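You operate a simulated robot arm through the tools that you are given. There is no shell and no other tool.

You are at the controls of a simulated robot arm. One attempt, no reset.

JOB
Get the cream strip ready: push it to its stop and set the blue, black and yellow boats in place.
Fine: slide the blue boat along to the stop end, not lifting it; black boat on fields marked 900; yellow boat on the last two fields at the tab end; red and green boats stay.

It is judged by the outcome, as a careful person would: the job done as asked, and still so three seconds after it is handed in. It fails if anything else is knocked over, pushed out of place, dropped, spilled or broken.

ROBOT AND FRAMES
A 6-joint arm with a two-finger gripper, fixed in place. Base frame: the origin is on the floor under the middle of its stand, x ahead of it, y to its left, z up; the work surface is at about z = 86. Units: cm, degrees, N and s.
It reaches about 141.7 cm from its shoulder. Its first joint turns from -166.0 to 166.0 degrees. Payload 3.43 kg.
The tool frame sits at the grasp point between the pads (the TCP): z along the fingers, y along the line on which they close. The tips reach 2 cm beyond it. The gripper opens to 19 cm; its body begins 24.8 cm behind the TCP.
Orientation is that of the tool frame in the base frame, as a unit quaternion [w, x, y, z]. With the fingers straight down and closing along the base's y, the tool's x points along the base's -x, its y along +y and its z along -z.

CONTROLS
- The arm moves only by the tool arm_command. Its argument "series" is a list of rows, each a list of 2 entries, a list of its own where there are three numbers: the shift along the tool's x, y, z in cm, then the turn, a rotation vector about the tool's x, y, z in degrees. In form: [[[dx, dy, dz], [wx, wy, wz]], ...]. A call has 1 to 20 rows; each row shifts and turns the commanded pose from where the row before left it, along the tool's axes as they then stand. "gripper" is the finger opening in cm, from 0 to 19, set as the call begins (left out, the last holds). A row lasts 0.2 s, in which the tool goes at most 5 cm and 8.6 degrees; a call with a longer step from one row to the next is refused whole, and so is a gripper value outside its range. A pose out of reach is approached as far as the arm can. The call stops where the force on the tool passes 40 N (or 10 N more than at its start, if that is more) or the arm is blocked; 0.2 s more then pass. Each finger travels about 15.3 cm/s and halts on what it meets, pressing with about 30 N; the grip force reading is that of the motor and also rises with nothing between the fingers. The clock runs only during rows and for 0.2 s after the last one: add rows that do not move to give the fingers time. It gives the time, the measured TCP pose, the force on the tool (base axes), the opening and the grip force at its end, in the units of the frame above (readings bear some noise), with the torque about the TCP (base axes, N m) and any sound that the robot's microphone picked up.
- Cameras (640 x 400 px; columns grow to the right, rows downward): "scene" is fixed at [5.08, -50.12, 142.48]; the picture's right is [0.49, -0.87, 0.00], its down [-0.38, -0.22, -0.90] and it looks along [0.78, 0.44, -0.44] (base axes); focal length 335 px, centre (320, 200). "wrist" rides on the gripper at [7.1, -0.8, -28.8] in the tool frame; the picture's right is [0.12, 0.99, 0.00], its down [-0.96, 0.11, -0.25] and it looks along [-0.25, 0.03, 0.97] (tool axes); focal length 261 px, centre (320, 200). There is no depth. A picture from a camera that has moved, and an enlarged one, comes with that camera's place and axes in the base frame and with its lens.
- snapshot(camera): a new picture of that camera. It takes no simulated time.
- raise_lower(by): moves the trunk up (or, below 0, down) by that many cm; the arm rides with it, the base frame stays. It gives what a move gives, with no picture.
- enlarge(camera, box): a new picture of the part [left, top, right, bottom] of that camera's present view, enlarged. It takes no simulated time.
- finish_job(): hands the job in; it is judged then, once.

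Places have to be worked out from the pictures, the camera data and where the tool is seen. Open the gripper and draw the arm clear of the work before you hand the job in, unless the task says otherwise.

The tools are called after ">>>" as name(argument=value, ...) on one line, values as JSON. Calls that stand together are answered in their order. arm_command: Moves the arm, as the interface text tells. Its arguments: {"type":"object","properties":{"series":{"type":"array"},"gripper":{"type":"number"}},"required":["series"]} The other tools are called the same way: raise_lower (by) moves the trunk up or down; snapshot (camera) takes a picture; enlarge (camera, box) takes an enlarged picture of a part of a camera's view; finish_job () hands the job in.

At the start:

```text
clock: 0.0
position: [74.46, -14.38, 109.27]
tool_rot: [-0.001, 0.0, 1.0, -0.001]
ft_force: [0.5, -0.8, 0.0]
torque: [0.03, 0.02, 0.0]
grip_width: 19.02
grip_force: 0.1
trunk travel left (down, up): [-27.5, 16.5]
```

scene: 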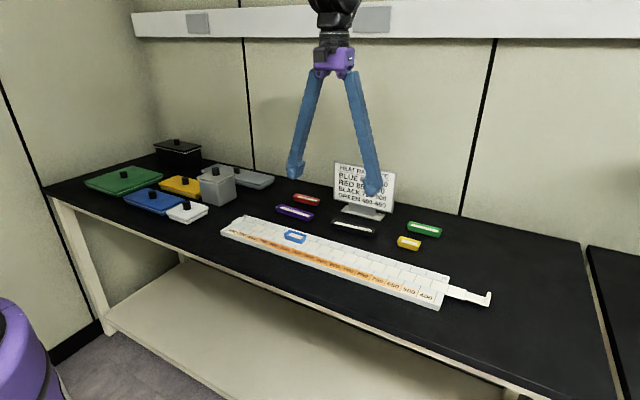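
wrist: 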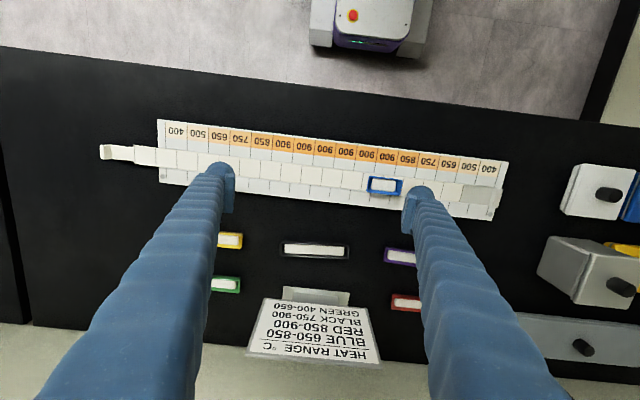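

I'll begin by looking at the strip and the boats in detail.

>>> enlarge(camera="wrist", box=[90, 100, 310, 240])

>>> enlarge(camera="wrist", box=[300, 110, 520, 250])

>>> enlarge(camera="scene", box=[200, 180, 360, 280])

>>> enlarge(camera="scene", box=[340, 200, 500, 320])

>>> enlarge(camera="wrist", box=[200, 220, 440, 370])

```text
2.86 times, centred on (200, 170) of wrist
camera zoom: at [67.44, -15.32, 137.89], right [-0.12, 0.99, 0.0], down [0.96, 0.11, 0.25], along [0.24, 0.03, -0.97], focal length 745 px, centre (663, 286)
```

zoom: 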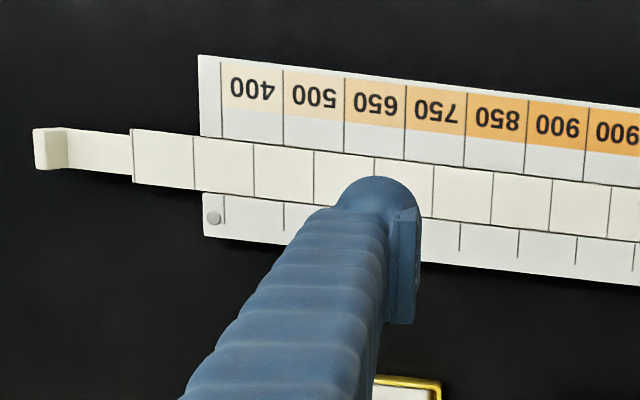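

```text
2.86 times, centred on (410, 180) of wrist
camera zoom: at [67.44, -15.32, 137.89], right [-0.12, 0.99, 0.0], down [0.96, 0.11, 0.25], along [0.24, 0.03, -0.97], focal length 745 px, centre (63, 257)
```

zoom: 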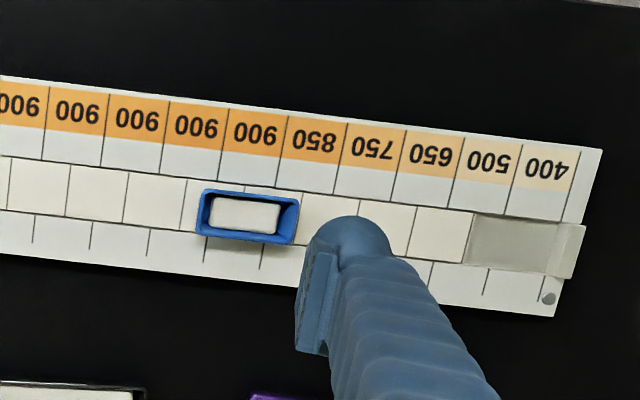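

```text
4.00 times, centred on (280, 230) of scene
camera zoom: at [5.08, -50.12, 142.48], right [0.49, -0.87, 0.0], down [-0.38, -0.22, -0.9], along [0.78, 0.44, -0.44], focal length 1342 px, centre (480, 80)
```

zoom: 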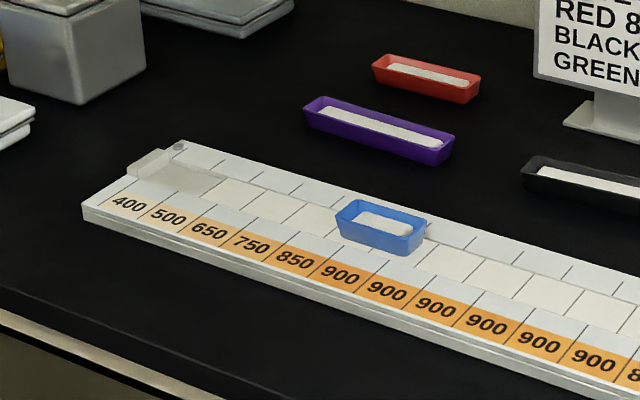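

```text
3.33 times, centred on (420, 260) of scene
camera zoom: at [5.08, -50.12, 142.48], right [0.49, -0.87, 0.0], down [-0.38, -0.22, -0.9], along [0.78, 0.44, -0.44], focal length 1118 px, centre (-13, 0)
```

zoom: 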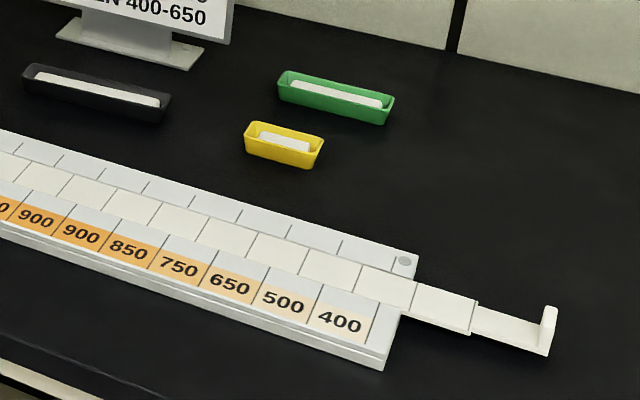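

```text
2.67 times, centred on (320, 295) of wrist
camera zoom: at [67.44, -15.32, 137.89], right [-0.12, 0.99, 0.0], down [0.96, 0.11, 0.25], along [0.24, 0.03, -0.97], focal length 695 px, centre (320, -53)
```

zoom: 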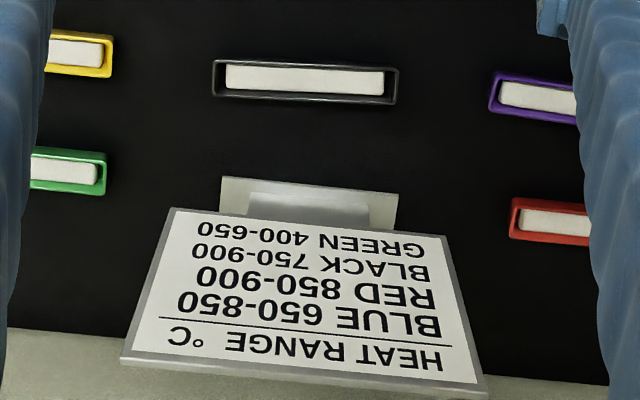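

The tray runs parallel to the base y axis, at x≈68–80 and y≈-45 to 21. The strip slides toward +y against its stop. I'll shift the tool forward in x so the wrist camera sees the whole strip without the fingers in the way.

>>> arm_command(series=[[[-3, 0, -1], [0, 0, 0]], [[-3, 0, -1], [0, 0, 0]], [[-3, 0, -1], [0, 0, 0]], [[-3, 0, 0], [0, 0, 0]], [[0, 0, 0], [0, 0, 0]]])

>>> snapshot(camera="wrist")

>>> enlarge(camera="wrist", box=[340, 60, 520, 172])

>>> enlarge(camera="wrist", box=[100, 40, 280, 152])

>>> enlarge(camera="wrist", box=[240, 50, 420, 162])

```text
clock: 1.2
position: [86.43, -14.41, 112.29]
tool_rot: [0.001, 0.0, 1.0, 0.0]
ft_force: [-1.3, -0.2, 0.2]
torque: [-0.01, -0.02, -0.02]
grip_width: 19.0
grip_force: 0.1
trunk travel left (down, up): [-27.5, 16.5]
```

```text
taken
camera wrist: at [79.43, -15.16, 140.99], right [-0.12, 0.99, 0.0], down [0.96, 0.11, 0.25], along [0.25, 0.03, -0.97], focal length 261 px, centre (320, 200)
```

wrist: 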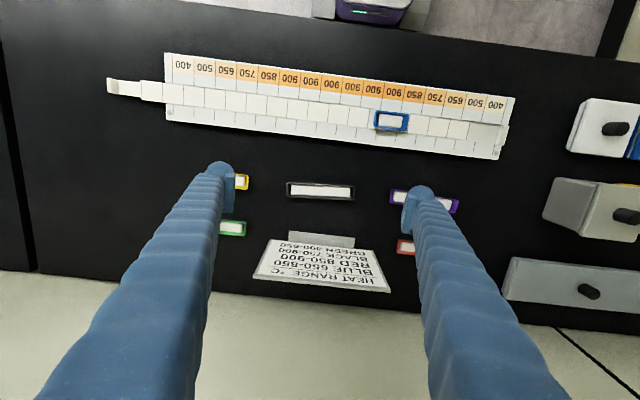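

```text
3.56 times, centred on (430, 116) of wrist
camera zoom: at [79.43, -15.16, 140.99], right [-0.12, 0.99, 0.0], down [0.96, 0.11, 0.25], along [0.25, 0.03, -0.97], focal length 927 px, centre (-71, 499)
```

zoom: 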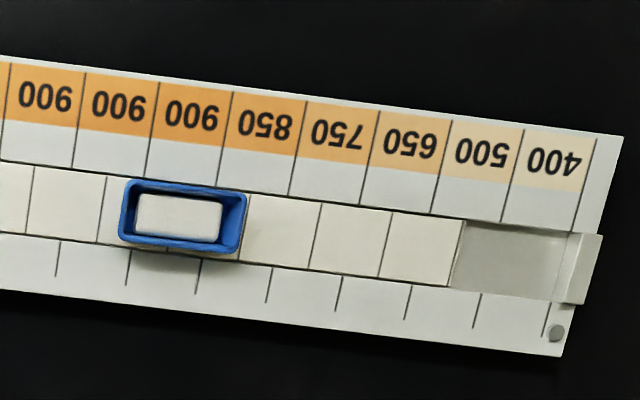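

```text
3.56 times, centred on (190, 96) of wrist
camera zoom: at [79.43, -15.16, 140.99], right [-0.12, 0.99, 0.0], down [0.96, 0.11, 0.25], along [0.25, 0.03, -0.97], focal length 927 px, centre (782, 570)
```

zoom: 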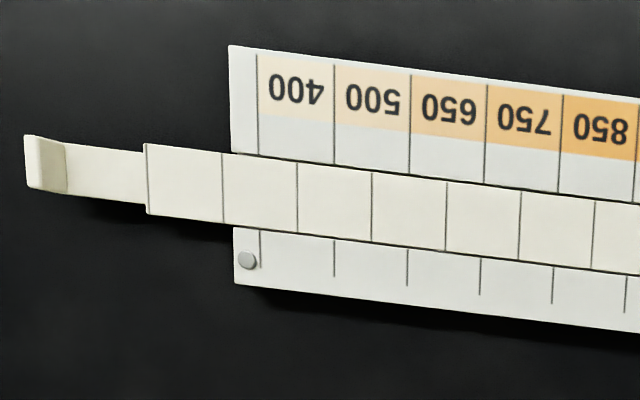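

```text
3.56 times, centred on (330, 106) of wrist
camera zoom: at [79.43, -15.16, 140.99], right [-0.12, 0.99, 0.0], down [0.96, 0.11, 0.25], along [0.25, 0.03, -0.97], focal length 927 px, centre (284, 534)
```

zoom: 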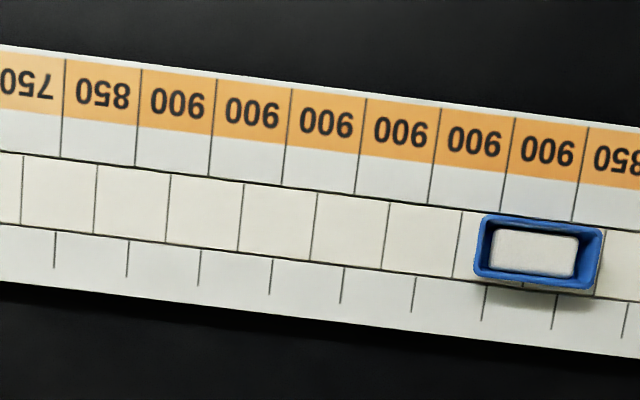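

After the strip's 6 cm of travel its fields should line up with the labels, with boundaries at y = 20 − 4k. That puts 400 and 500 at y 12–20 and the 900 fields at y −24 to 0. Before planning contact I'll check the shape of the fingertips and tab, and the other boats.

>>> enlarge(camera="scene", box=[260, 20, 420, 220])

>>> enlarge(camera="scene", box=[420, 260, 500, 320])

>>> enlarge(camera="wrist", box=[200, 150, 440, 300])

>>> enlarge(camera="scene", box=[280, 180, 440, 260])

```text
2.00 times, centred on (340, 120) of scene
camera zoom: at [5.08, -50.12, 142.48], right [0.49, -0.87, 0.0], down [-0.38, -0.22, -0.9], along [0.78, 0.44, -0.44], focal length 671 px, centre (280, 360)
```

zoom: 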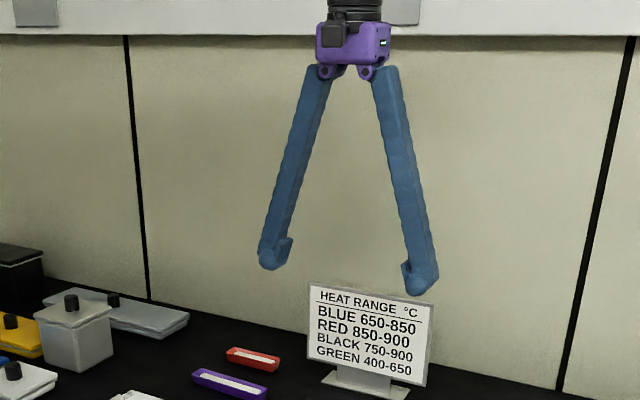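

```text
6.67 times, centred on (460, 290) of scene
camera zoom: at [5.08, -50.12, 142.48], right [0.49, -0.87, 0.0], down [-0.38, -0.22, -0.9], along [0.78, 0.44, -0.44], focal length 2236 px, centre (-613, -400)
```

zoom: 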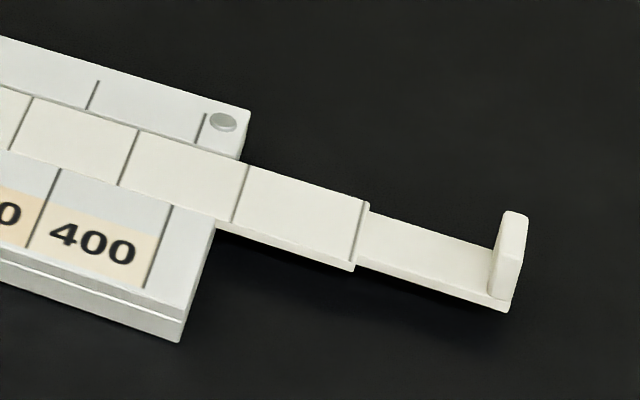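

```text
2.67 times, centred on (320, 225) of wrist
camera zoom: at [79.43, -15.16, 140.99], right [-0.12, 0.99, 0.0], down [0.96, 0.11, 0.25], along [0.25, 0.03, -0.97], focal length 695 px, centre (320, 133)
```

zoom: 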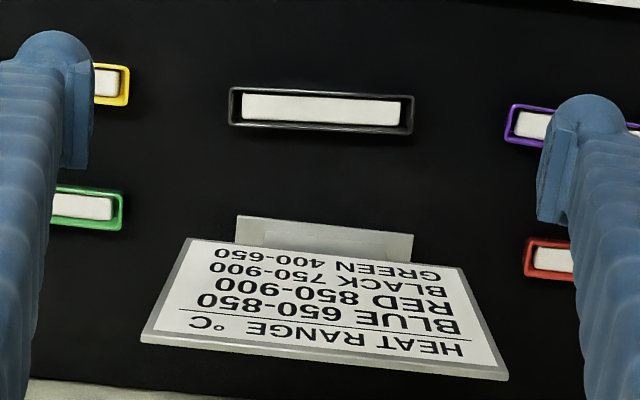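

```text
4.00 times, centred on (360, 220) of scene
camera zoom: at [5.08, -50.12, 142.48], right [0.49, -0.87, 0.0], down [-0.38, -0.22, -0.9], along [0.78, 0.44, -0.44], focal length 1342 px, centre (160, 120)
```

zoom: 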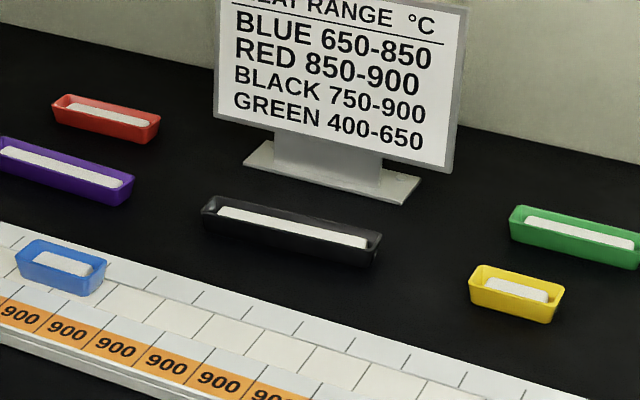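

The fingers pivot like a V, with pads at the tips, and the tab has an upright plate at its outer end. I'll close the gripper and carry it high to a point beyond the tab, at y≈−62, to prepare for the push.

>>> arm_command(series=[[[1.1, -4.7, 0], [0, 0, 0]], [[1.1, -4.7, 0], [0, 0, 0]], [[1.1, -4.7, 0], [0, 0, 0]], [[1.1, -4.7, 0], [0, 0, 0]], [[1.1, -4.7, 0], [0, 0, 0]], [[1.1, -4.7, 0], [0, 0, 0]], [[1.1, -4.7, 0], [0, 0, 0]], [[1.1, -4.7, 0], [0, 0, 0]], [[1.1, -4.7, 0], [0, 0, 0]], [[1.1, -4.7, 0], [0, 0, 0]], [[0, 0, 0], [0, 0, 0]], [[0, 0, 0], [0, 0, 0]]], gripper=0)

>>> snapshot(camera="wrist")

>>> snapshot(camera="scene")

```text
clock: 3.8
position: [75.48, -61.16, 112.25]
tool_rot: [0.0, 0.0, 1.0, 0.0]
ft_force: [0.3, 0.8, 0.3]
torque: [-0.14, 0.02, -0.03]
grip_width: 0.01
grip_force: 29.4
trunk travel left (down, up): [-27.5, 16.5]
```

```text
taken
camera wrist: at [68.57, -62.02, 141.03], right [-0.12, 0.99, 0.0], down [0.96, 0.12, 0.25], along [0.24, 0.03, -0.97], focal length 261 px, centre (320, 200)
```

wrist: 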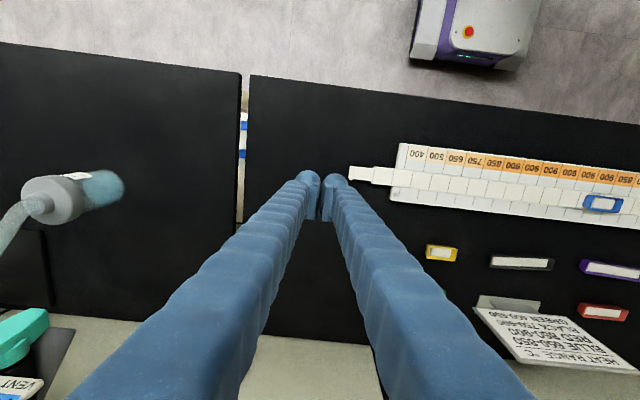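

```text
taken
```

scene: 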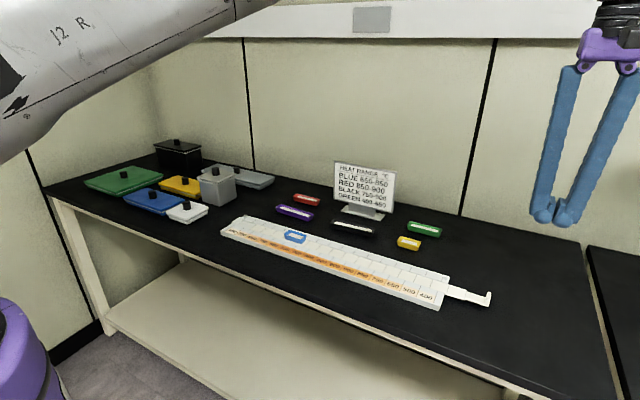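

>>> enlarge(camera="wrist", box=[260, 130, 420, 230])

>>> enlarge(camera="scene", box=[500, 40, 640, 240])

```text
4.00 times, centred on (340, 180) of wrist
camera zoom: at [68.57, -62.02, 141.03], right [-0.12, 0.99, 0.0], down [0.96, 0.12, 0.25], along [0.24, 0.03, -0.97], focal length 1043 px, centre (240, 280)
```

zoom: 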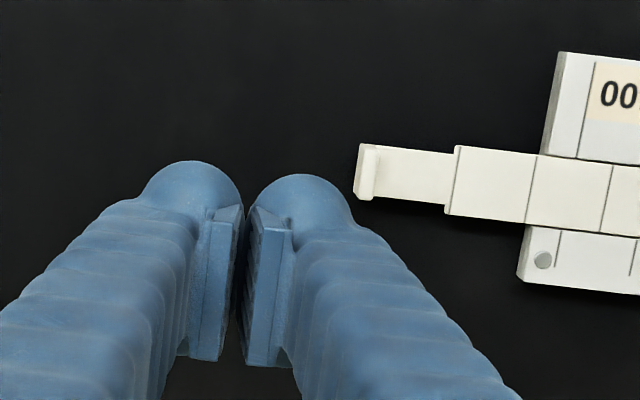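

```text
2.00 times, centred on (570, 140) of scene
camera zoom: at [5.08, -50.12, 142.48], right [0.49, -0.87, 0.0], down [-0.38, -0.22, -0.9], along [0.78, 0.44, -0.44], focal length 671 px, centre (-180, 320)
```

zoom: 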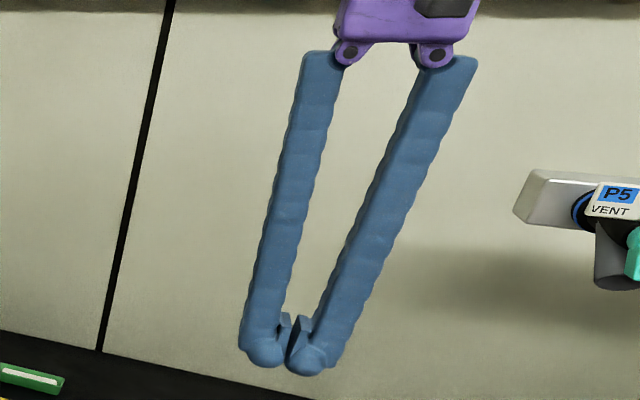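

The closed fingers are about 6 cm wide in total along y, roughly 3 cm each side of the TCP. The tab plate's outer face is near y≈−55.2, so I can lower beside it at y≈−61 and stay clear.

>>> arm_command(series=[[[0, -0.5, 4], [0, 0, 0]], [[0, 0, 4], [0, 0, 0]], [[0, 0, 4], [0, 0, 0]], [[0, 0, 4], [0, 0, 0]], [[0, 0, 3], [0, 0, 0]], [[0, 0, 2], [0, 0, 0]], [[0, 0, 1], [0, 0, 0]], [[0, 0, 0.8], [0, 0, 0]], [[0, 0, 0], [0, 0, 0]]])

>>> enlarge(camera="scene", box=[420, 180, 580, 340])

>>> snapshot(camera="wrist")

```text
clock: 5.8
position: [75.35, -62.04, 89.4]
tool_rot: [-0.001, 0.0, 1.0, 0.0]
ft_force: [0.1, -0.1, 0.4]
torque: [0.03, -0.02, -0.02]
grip_width: 0.01
grip_force: 30.0
trunk travel left (down, up): [-27.5, 16.5]
```

```text
2.50 times, centred on (500, 260) of scene
camera zoom: at [5.08, -50.12, 142.48], right [0.49, -0.87, 0.0], down [-0.38, -0.22, -0.9], along [0.78, 0.44, -0.44], focal length 838 px, centre (-130, 50)
```

zoom: 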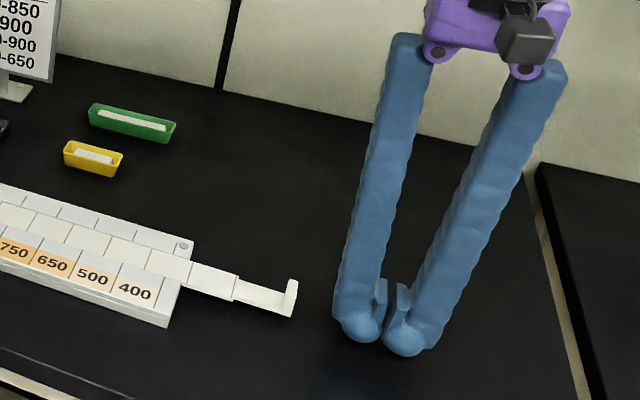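

```text
taken
camera wrist: at [68.3, -62.83, 118.13], right [-0.12, 0.99, 0.0], down [0.96, 0.11, 0.25], along [0.24, 0.03, -0.97], focal length 261 px, centre (320, 200)
```

wrist: 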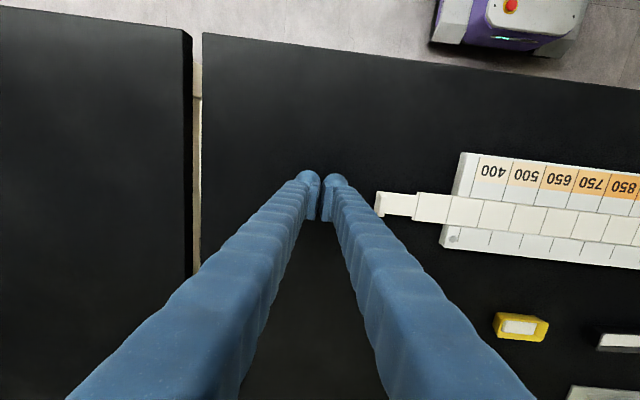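

The plate is centred at x≈75.5, in line with the tool. I'll advance in +y slowly and watch the force for contact with the tab.

>>> arm_command(series=[[[0, 1, 0], [0, 0, 0]], [[0, 1, 0], [0, 0, 0]], [[0, 0.5, 0], [0, 0, 0]], [[0, 0.4, 0], [0, 0, 0]], [[0, 0.3, 0], [0, 0, 0]], [[0, 0.3, 0], [0, 0, 0]], [[0, 0.3, 0], [0, 0, 0]], [[0, 0.3, 0], [0, 0, 0]], [[0, 0.3, 0], [0, 0, 0]], [[0, 0.3, 0], [0, 0, 0]], [[0, 0, 0], [0, 0, 0]]])

>>> enlarge(camera="scene", box=[420, 220, 540, 320])

>>> enlarge(camera="wrist", box=[280, 140, 480, 265])

```text
clock: 8.2
position: [75.38, -57.21, 89.42]
tool_rot: [0.0, 0.0, 1.0, 0.0]
ft_force: [-0.3, -2.2, -0.5]
torque: [-0.01, -0.03, -0.03]
grip_width: 0.0
grip_force: 30.7
trunk travel left (down, up): [-27.5, 16.5]
```

```text
4.00 times, centred on (480, 270) of scene
camera zoom: at [5.08, -50.12, 142.48], right [0.49, -0.87, 0.0], down [-0.38, -0.22, -0.9], along [0.78, 0.44, -0.44], focal length 1342 px, centre (-320, -80)
```

zoom: 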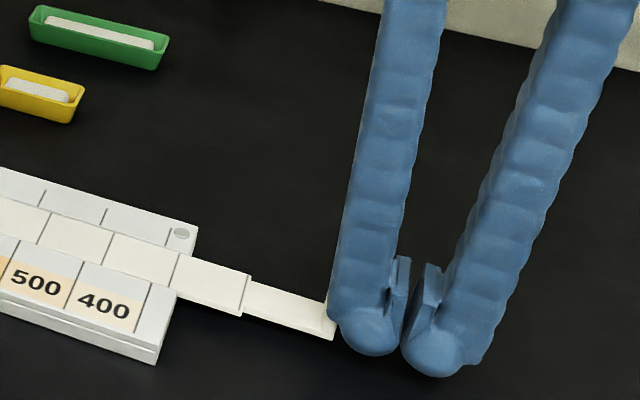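

```text
3.20 times, centred on (380, 202) of wrist
camera zoom: at [68.36, -58.07, 118.12], right [-0.12, 0.99, 0.0], down [0.96, 0.11, 0.25], along [0.25, 0.03, -0.97], focal length 834 px, centre (128, 192)
```

zoom: 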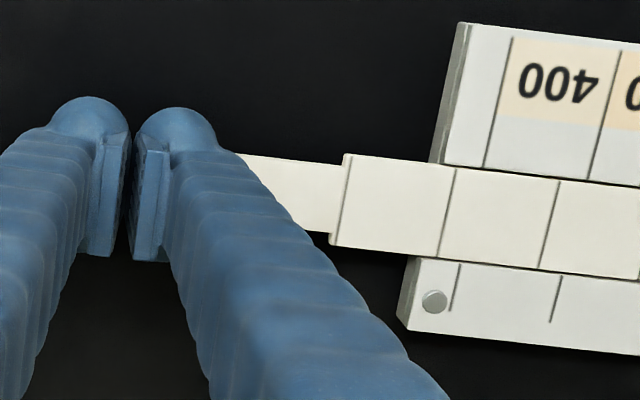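

Contact is made at about 2 N and the strip has begun to move; its outer field edge is near y≈−49.2. I'll push on slowly, stopping a little short of the expected end.

>>> arm_command(series=[[[0, 0.3, 0], [0, 0, 0]], [[0, 0.3, 0], [0, 0, 0]], [[0, 0.3, 0], [0, 0, 0]], [[0, 0.3, 0], [0, 0, 0]], [[0, 0.3, 0], [0, 0, 0]], [[0, 0.3, 0], [0, 0, 0]], [[0, 0.3, 0], [0, 0, 0]], [[0, 0.3, 0], [0, 0, 0]], [[0, 0.3, 0], [0, 0, 0]], [[0, 0.3, 0], [0, 0, 0]], [[0, 0.3, 0], [0, 0, 0]], [[0, 0.3, 0], [0, 0, 0]], [[0, 0.3, 0], [0, 0, 0]], [[0, 0.3, 0], [0, 0, 0]], [[0, 0, 0], [0, 0, 0]]])

>>> snapshot(camera="scene")

>>> enlarge(camera="wrist", box=[280, 140, 480, 265])

>>> enlarge(camera="scene", box=[210, 200, 330, 270])

```text
clock: 11.4
position: [75.42, -53.12, 89.39]
tool_rot: [-0.001, 0.0, 1.0, 0.0]
ft_force: [-0.2, -1.8, 0.8]
torque: [-0.02, -0.02, -0.01]
grip_width: 0.0
grip_force: 29.7
trunk travel left (down, up): [-27.5, 16.5]
```

```text
taken
```

scene: 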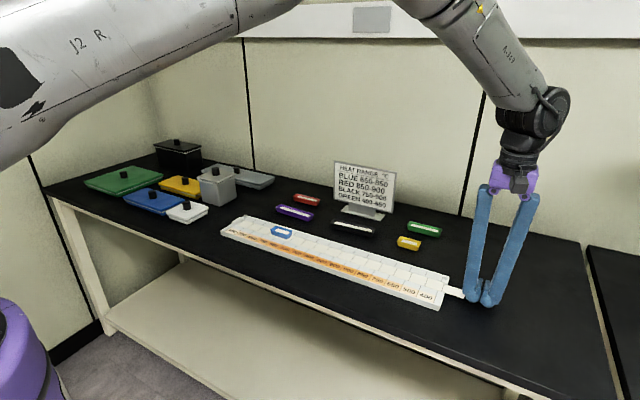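

```text
3.20 times, centred on (380, 202) of wrist
camera zoom: at [68.38, -53.92, 118.12], right [-0.12, 0.99, 0.0], down [0.96, 0.11, 0.25], along [0.24, 0.03, -0.97], focal length 834 px, centre (128, 192)
```

zoom: 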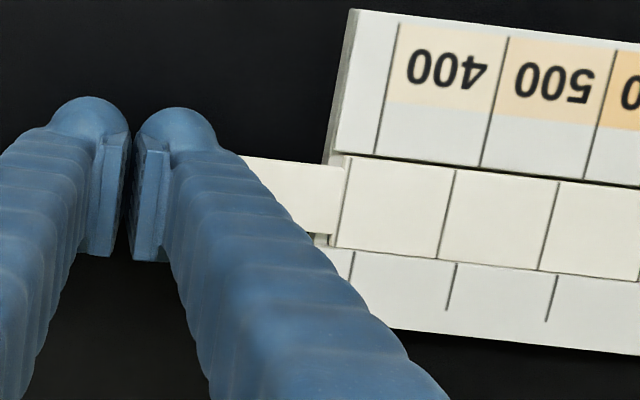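

```text
5.33 times, centred on (270, 235) of scene
camera zoom: at [5.08, -50.12, 142.48], right [0.49, -0.87, 0.0], down [-0.38, -0.22, -0.9], along [0.78, 0.44, -0.44], focal length 1789 px, centre (587, 13)
```

zoom: 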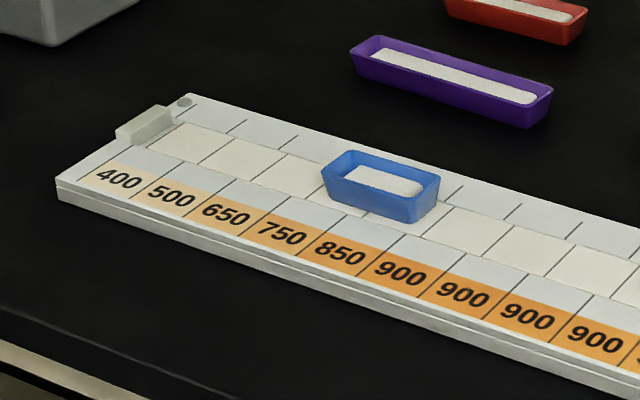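

The strip is nearly home, with about 1 cm left, and the blue boat rode along on it. I'll go on in small steps until the stop pushes back.

>>> arm_command(series=[[[0, 0.2, 0], [0, 0, 0]], [[0, 0.2, 0], [0, 0, 0]], [[0, 0.2, 0], [0, 0, 0]], [[0, 0.1, 0], [0, 0, 0]], [[0, 0.1, 0], [0, 0, 0]], [[0, 0, 0], [0, 0, 0]]])

>>> enlarge(camera="wrist", box=[280, 140, 480, 265])

>>> enlarge(camera="scene", box=[210, 200, 290, 250])

```text
clock: 12.8
position: [75.27, -52.25, 89.53]
tool_rot: [-0.002, 0.0, 1.0, 0.0]
ft_force: [-0.2, -0.9, -0.5]
torque: [0.01, 0.02, 0.01]
grip_width: 0.0
grip_force: 30.1
trunk travel left (down, up): [-27.5, 16.5]
```

```text
3.20 times, centred on (380, 202) of wrist
camera zoom: at [68.39, -53.13, 118.16], right [-0.12, 0.99, 0.0], down [0.96, 0.11, 0.25], along [0.24, 0.03, -0.97], focal length 834 px, centre (128, 192)
```

zoom: 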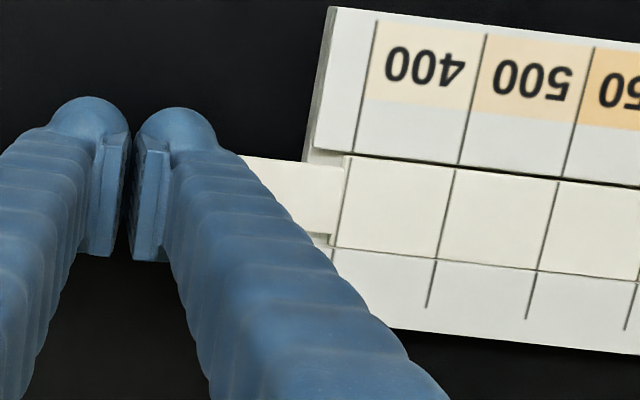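

```text
8.00 times, centred on (250, 225) of scene
camera zoom: at [5.08, -50.12, 142.48], right [0.49, -0.87, 0.0], down [-0.38, -0.22, -0.9], along [0.78, 0.44, -0.44], focal length 2683 px, centre (880, 0)
```

zoom: 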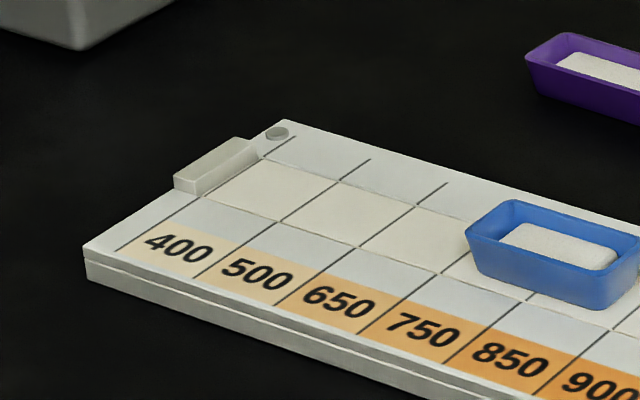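

The strip lines almost meet the tray lines. I'll nudge it further in 0.1 cm steps until the force shows firm contact with the stop.

>>> arm_command(series=[[[0, 0.1, 0], [0, 0, 0]], [[0, 0.1, 0], [0, 0, 0]], [[0, 0, 0], [0, 0, 0]]])

>>> enlarge(camera="wrist", box=[320, 170, 440, 245])

>>> enlarge(camera="scene", box=[225, 205, 275, 235])

```text
clock: 13.6
position: [75.33, -52.11, 89.43]
tool_rot: [-0.001, 0.0, 1.0, 0.0]
ft_force: [-0.3, -7.6, -0.4]
torque: [-0.02, 0.02, -0.03]
grip_width: 0.0
grip_force: 30.3
trunk travel left (down, up): [-27.5, 16.5]
```

```text
5.33 times, centred on (380, 208) of wrist
camera zoom: at [68.37, -53.0, 118.15], right [-0.12, 0.99, 0.0], down [0.96, 0.11, 0.25], along [0.24, 0.03, -0.97], focal length 1390 px, centre (0, 160)
```

zoom: 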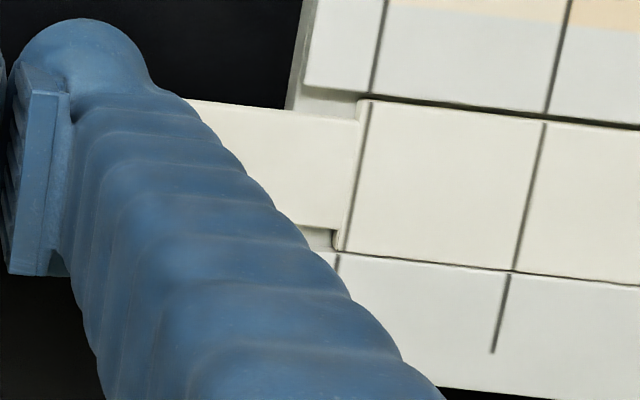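

```text
12.80 times, centred on (250, 220) of scene
camera zoom: at [5.08, -50.12, 142.48], right [0.49, -0.87, 0.0], down [-0.38, -0.22, -0.9], along [0.78, 0.44, -0.44], focal length 4293 px, centre (1216, -56)
```

zoom: 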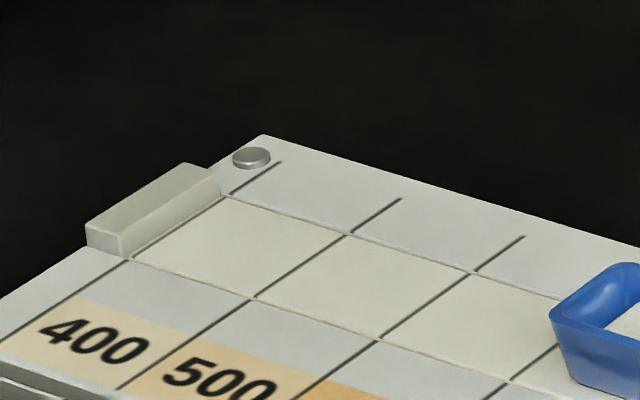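

The force has risen to 7.6 N and the strip lines match the tray lines, with field 1 meeting the stop. One more small nudge will confirm it's seated before I back off.

>>> arm_command(series=[[[0, 0.08, 0], [0, 0, 0]], [[0, 0, 0], [0, 0, 0]], [[0, 0, 0], [0, 0, 0]]])

```text
clock: 14.4
position: [75.3, -52.18, 89.44]
tool_rot: [0.0, 0.002, 1.0, 0.0]
ft_force: [0.7, -15.5, -0.8]
torque: [-0.03, 0.02, -0.09]
grip_width: 0.02
grip_force: 29.8
trunk travel left (down, up): [-27.5, 16.5]
```

The strip is seated: the force doubled to 15 N with no movement. I'll back away from the tab and rise.

>>> arm_command(series=[[[0, -0.5, 0], [0, 0, 0]], [[0, -1.5, 0], [0, 0, 0]], [[0, -2, 0], [0, 0, 0]], [[0, 0, -3], [0, 0, 0]], [[0, 0, -4.5], [0, 0, 0]], [[0, 0, -4.5], [0, 0, 0]], [[0, 0, -4.5], [0, 0, 0]], [[0, 0, -4.5], [0, 0, 0]], [[0, 2, 0], [0, 0, 0]], [[0, 4, 0], [0, 0, 0]], [[0, 4.5, 0], [0, 0, 0]], [[0, 4.5, 0], [0, 0, 0]], [[0, 4.5, 0], [0, 0, 0]], [[0, 4.5, 0], [0, 0, 0]], [[0, 0, 0], [0, 0, 0]]])

>>> enlarge(camera="wrist", box=[200, 130, 440, 280])

>>> snapshot(camera="scene")

```text
clock: 17.6
position: [75.64, -31.9, 110.32]
tool_rot: [-0.001, 0.001, 1.0, 0.0]
ft_force: [0.5, 0.7, -0.2]
torque: [-0.12, 0.07, -0.01]
grip_width: 0.01
grip_force: 29.8
trunk travel left (down, up): [-27.5, 16.5]
```

```text
2.67 times, centred on (320, 205) of wrist
camera zoom: at [68.64, -32.88, 138.97], right [-0.12, 0.99, 0.0], down [0.96, 0.11, 0.25], along [0.24, 0.03, -0.97], focal length 695 px, centre (320, 187)
```

zoom: 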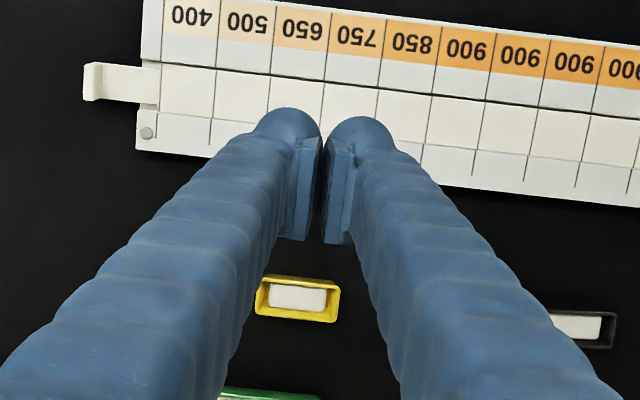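

```text
taken
```

scene: 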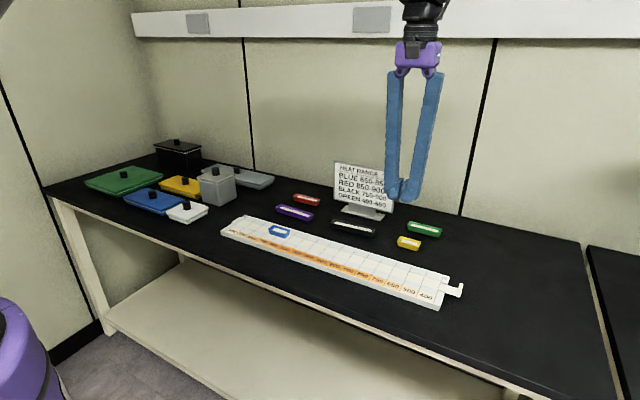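

The strip is home and lined up. Next I'll carry the gripper above the blue boat and open to about 9 cm.

>>> arm_command(series=[[[0, 4.5, 0], [0, 0, 0]], [[0, 4.5, 0], [0, 0, 0]], [[0, 4.5, 0], [0, 0, 0]], [[0, 4.5, 0], [0, 0, 0]], [[0, 4.5, 0], [0, 0, 0]], [[0, 4.5, 0], [0, 0, 0]], [[0, 4.5, 0], [0, 0, 0]], [[0, 4, 0], [0, 0, 0]], [[0, 0, 0], [0, 0, 0]], [[0, 0, 0], [0, 0, 0]]], gripper=9)

>>> snapshot(camera="wrist")

>>> enlarge(camera="wrist", box=[240, 140, 480, 290])

>>> enlarge(camera="scene", box=[210, 190, 370, 270])

```text
clock: 19.8
position: [75.44, 3.71, 110.2]
tool_rot: [-0.002, 0.001, 1.0, 0.0]
ft_force: [-0.3, -0.6, 0.1]
torque: [0.1, -0.02, -0.02]
grip_width: 8.99
grip_force: 0.1
trunk travel left (down, up): [-27.5, 16.5]
```

```text
taken
camera wrist: at [68.58, 2.85, 138.98], right [-0.12, 0.99, 0.0], down [0.96, 0.11, 0.25], along [0.24, 0.03, -0.97], focal length 261 px, centre (320, 200)
```

wrist: 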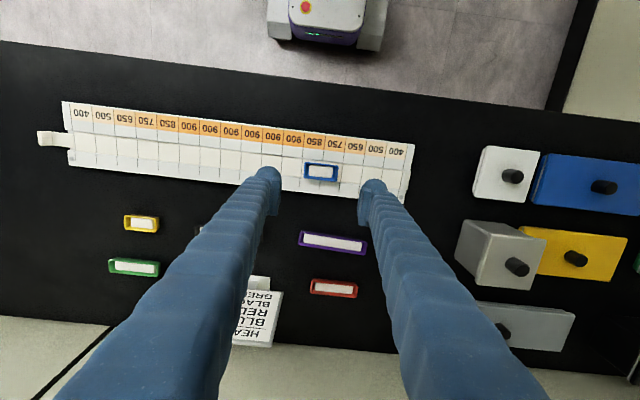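

```text
2.67 times, centred on (360, 215) of wrist
camera zoom: at [68.58, 2.85, 138.98], right [-0.12, 0.99, 0.0], down [0.96, 0.11, 0.25], along [0.24, 0.03, -0.97], focal length 695 px, centre (213, 160)
```

zoom: 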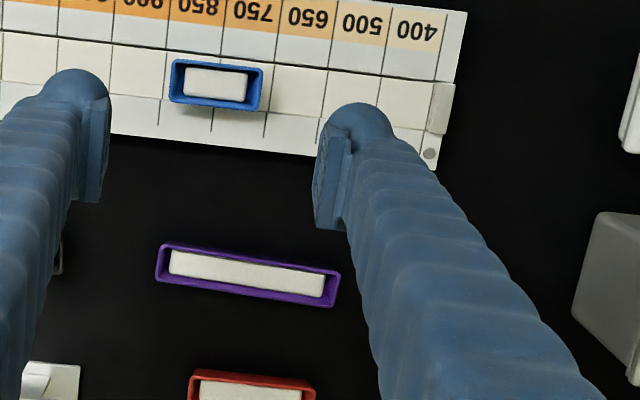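

```text
4.00 times, centred on (290, 230) of scene
camera zoom: at [5.08, -50.12, 142.48], right [0.49, -0.87, 0.0], down [-0.38, -0.22, -0.9], along [0.78, 0.44, -0.44], focal length 1342 px, centre (440, 80)
```

zoom: 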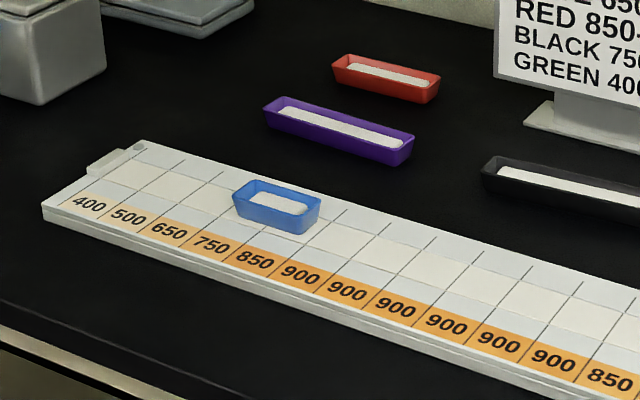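

The blue boat's rim spans y≈0.7–7.1 with its centre near x≈75.6. I'll lower the open fingers to straddle its two ends, stopping just above the strip.

>>> arm_command(series=[[[-0.15, 0.2, 4], [0, 0, 0]], [[0, 0, 4], [0, 0, 0]], [[0, 0, 4], [0, 0, 0]], [[0, 0, 3], [0, 0, 0]], [[0, 0, 2], [0, 0, 0]], [[0, 0, 1.5], [0, 0, 0]], [[0, 0, 0.8], [0, 0, 0]], [[0, 0, 0.4], [0, 0, 0]], [[0, 0, 0.3], [0, 0, 0]], [[0, 0, 0.2], [0, 0, 0]], [[0, 0, 0], [0, 0, 0]]])

>>> enlarge(camera="scene", box=[210, 170, 350, 270])

>>> snapshot(camera="wrist")

>>> enlarge(camera="wrist", box=[220, 130, 420, 255])

```text
clock: 22.2
position: [75.65, 3.66, 90.23]
tool_rot: [0.001, 0.0, 1.0, 0.001]
ft_force: [0.0, 0.0, -0.5]
torque: [0.03, 0.0, -0.03]
grip_width: 9.02
grip_force: 0.1
trunk travel left (down, up): [-27.5, 16.5]
```

```text
4.00 times, centred on (280, 220) of scene
camera zoom: at [5.08, -50.12, 142.48], right [0.49, -0.87, 0.0], down [-0.38, -0.22, -0.9], along [0.78, 0.44, -0.44], focal length 1342 px, centre (480, 120)
```

zoom: 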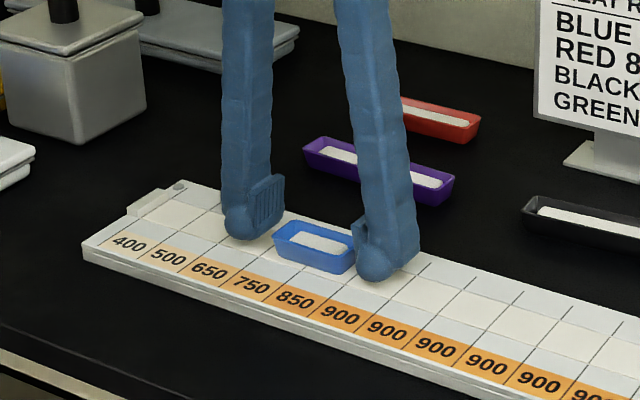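

```text
taken
camera wrist: at [68.63, 2.81, 118.92], right [-0.12, 0.99, 0.0], down [0.96, 0.11, 0.25], along [0.24, 0.03, -0.97], focal length 261 px, centre (320, 200)
```

wrist: 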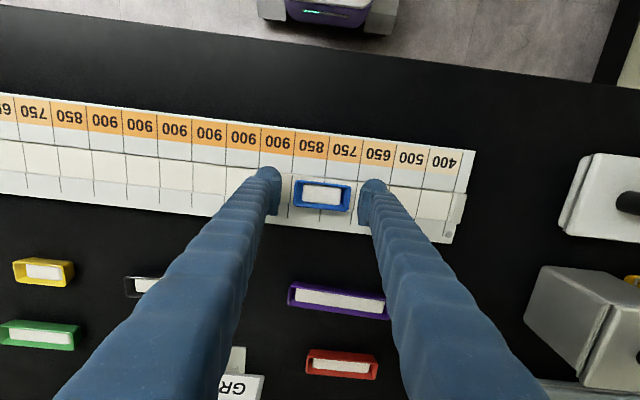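

```text
3.20 times, centred on (320, 192) of wrist
camera zoom: at [68.63, 2.81, 118.92], right [-0.12, 0.99, 0.0], down [0.96, 0.11, 0.25], along [0.24, 0.03, -0.97], focal length 834 px, centre (320, 224)
```

zoom: 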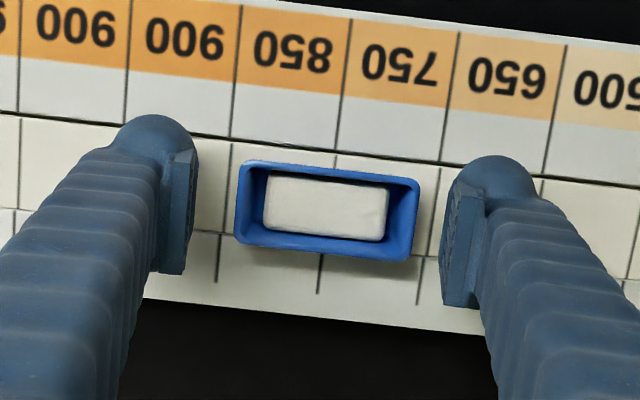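

The fingers straddle the boat cleanly. I'll lower 0.3 cm, narrow the fingers to a loose cage of 7.3 cm around the 6.4 cm boat so they don't grip it, and start pushing toward the stop with the rear pad.

>>> arm_command(series=[[[0, 0.2, 0.15], [0, 0, 0]], [[0, 0, 0.15], [0, 0, 0]], [[0, 0, 0], [0, 0, 0]], [[0, 0, 0], [0, 0, 0]]], gripper=7.3)

>>> enlarge(camera="wrist", box=[220, 130, 420, 255])

>>> enlarge(camera="scene", box=[240, 190, 340, 260])

```text
clock: 23.2
position: [75.63, 3.95, 89.96]
tool_rot: [0.0, 0.0, 1.0, 0.0]
ft_force: [0.5, 0.3, 0.0]
torque: [0.01, 0.0, -0.02]
grip_width: 7.29
grip_force: 0.0
trunk travel left (down, up): [-27.5, 16.5]
```

```text
3.20 times, centred on (320, 192) of wrist
camera zoom: at [68.62, 3.06, 118.65], right [-0.12, 0.99, 0.0], down [0.96, 0.11, 0.25], along [0.24, 0.03, -0.97], focal length 834 px, centre (320, 224)
```

zoom: 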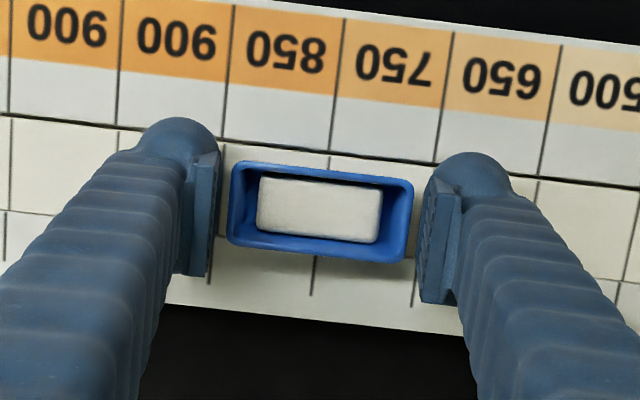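

```text
5.71 times, centred on (290, 225) of scene
camera zoom: at [5.08, -50.12, 142.48], right [0.49, -0.87, 0.0], down [-0.38, -0.22, -0.9], along [0.78, 0.44, -0.44], focal length 1916 px, centre (491, 57)
```

zoom: 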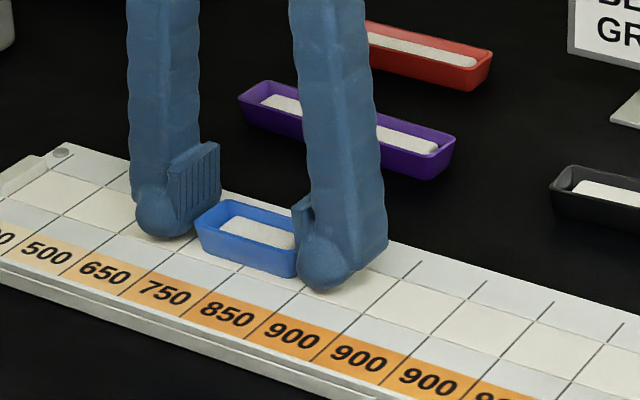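

The cage sits loosely around the boat. I'll push slowly in +y with the rear pad.

>>> arm_command(series=[[[0, 0.2, 0], [0, 0, 0]], [[0, 0.2, 0], [0, 0, 0]], [[0, 0.3, 0], [0, 0, 0]], [[0, 0.4, 0], [0, 0, 0]], [[0, 0.4, 0], [0, 0, 0]], [[0, 0.4, 0], [0, 0, 0]], [[0, 0.4, 0], [0, 0, 0]], [[0, 0.4, 0], [0, 0, 0]], [[0, 0.4, 0], [0, 0, 0]], [[0, 0.3, 0], [0, 0, 0]], [[0, 0, 0], [0, 0, 0]]])

>>> enlarge(camera="wrist", box=[220, 130, 420, 255])

>>> enlarge(camera="scene", box=[220, 180, 320, 250])

```text
clock: 25.6
position: [75.64, 7.37, 90.01]
tool_rot: [-0.001, 0.0, 1.0, 0.001]
ft_force: [0.2, -0.1, 0.2]
torque: [0.01, -0.05, 0.04]
grip_width: 7.29
grip_force: 0.0
trunk travel left (down, up): [-27.5, 16.5]
```

```text
3.20 times, centred on (320, 192) of wrist
camera zoom: at [68.61, 6.49, 118.58], right [-0.12, 0.99, 0.0], down [0.96, 0.11, 0.25], along [0.24, 0.03, -0.97], focal length 834 px, centre (320, 224)
```

zoom: 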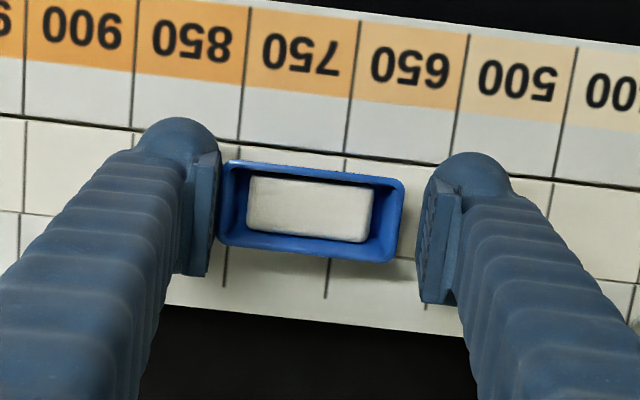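

```text
5.71 times, centred on (270, 215) of scene
camera zoom: at [5.08, -50.12, 142.48], right [0.49, -0.87, 0.0], down [-0.38, -0.22, -0.9], along [0.78, 0.44, -0.44], focal length 1916 px, centre (606, 114)
```

zoom: 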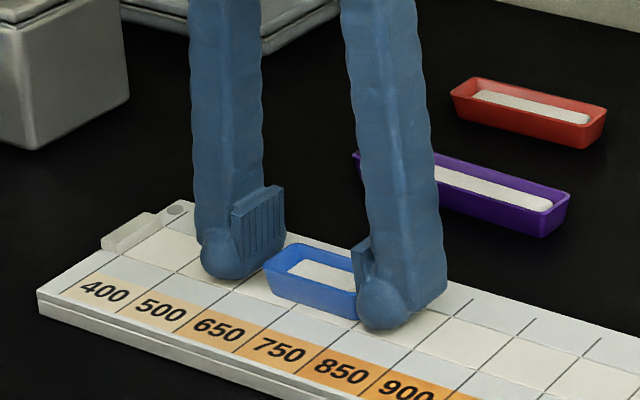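

The boat slides square and stays flat. I'll keep going in the cage until the front finger comes close to the stop block.

>>> arm_command(series=[[[0, 0.2, 0], [0, 0, 0]], [[0, 0.4, 0], [0, 0, 0]], [[0, 0.4, 0], [0, 0, 0]], [[0, 0.4, 0], [0, 0, 0]], [[0, 0.4, 0], [0, 0, 0]], [[0, 0.4, 0], [0, 0, 0]], [[0, 0.4, 0], [0, 0, 0]], [[0, 0.4, 0], [0, 0, 0]], [[0, 0.4, 0], [0, 0, 0]], [[0, 0.4, 0], [0, 0, 0]], [[0, 0.4, 0], [0, 0, 0]], [[0, 0.2, 0], [0, 0, 0]], [[0, 0, 0], [0, 0, 0]]])

>>> enlarge(camera="wrist", box=[220, 130, 420, 255])

>>> enlarge(camera="scene", box=[200, 170, 320, 250])

```text
clock: 28.4
position: [75.57, 11.78, 90.01]
tool_rot: [-0.002, 0.0, 1.0, -0.001]
ft_force: [0.4, -0.1, 0.4]
torque: [-0.02, -0.02, -0.01]
grip_width: 7.34
grip_force: 0.1
trunk travel left (down, up): [-27.5, 16.5]
```

```text
3.20 times, centred on (320, 192) of wrist
camera zoom: at [68.6, 10.89, 118.61], right [-0.12, 0.99, 0.0], down [0.96, 0.11, 0.25], along [0.24, 0.03, -0.97], focal length 834 px, centre (320, 224)
```

zoom: 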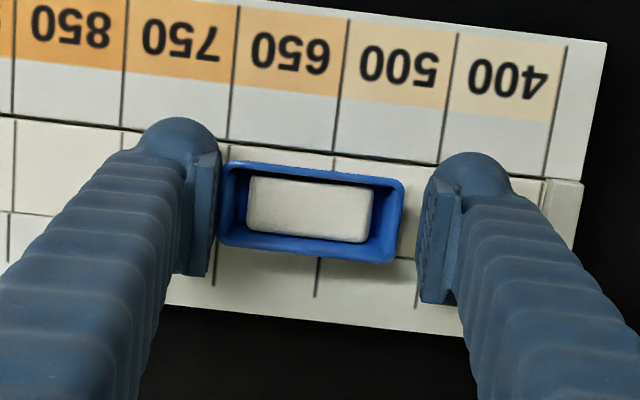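

```text
5.00 times, centred on (260, 210) of scene
camera zoom: at [5.08, -50.12, 142.48], right [0.49, -0.87, 0.0], down [-0.38, -0.22, -0.9], along [0.78, 0.44, -0.44], focal length 1677 px, centre (620, 150)
```

zoom: 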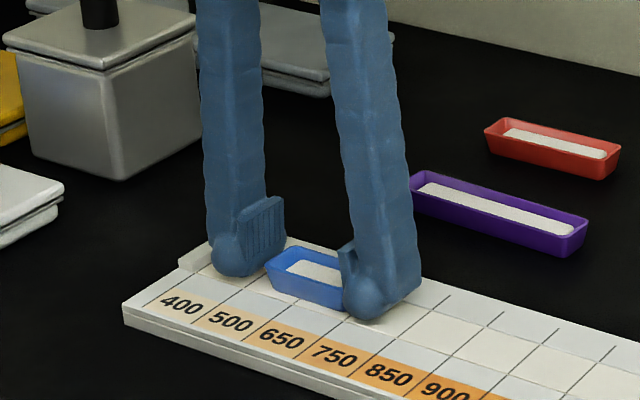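

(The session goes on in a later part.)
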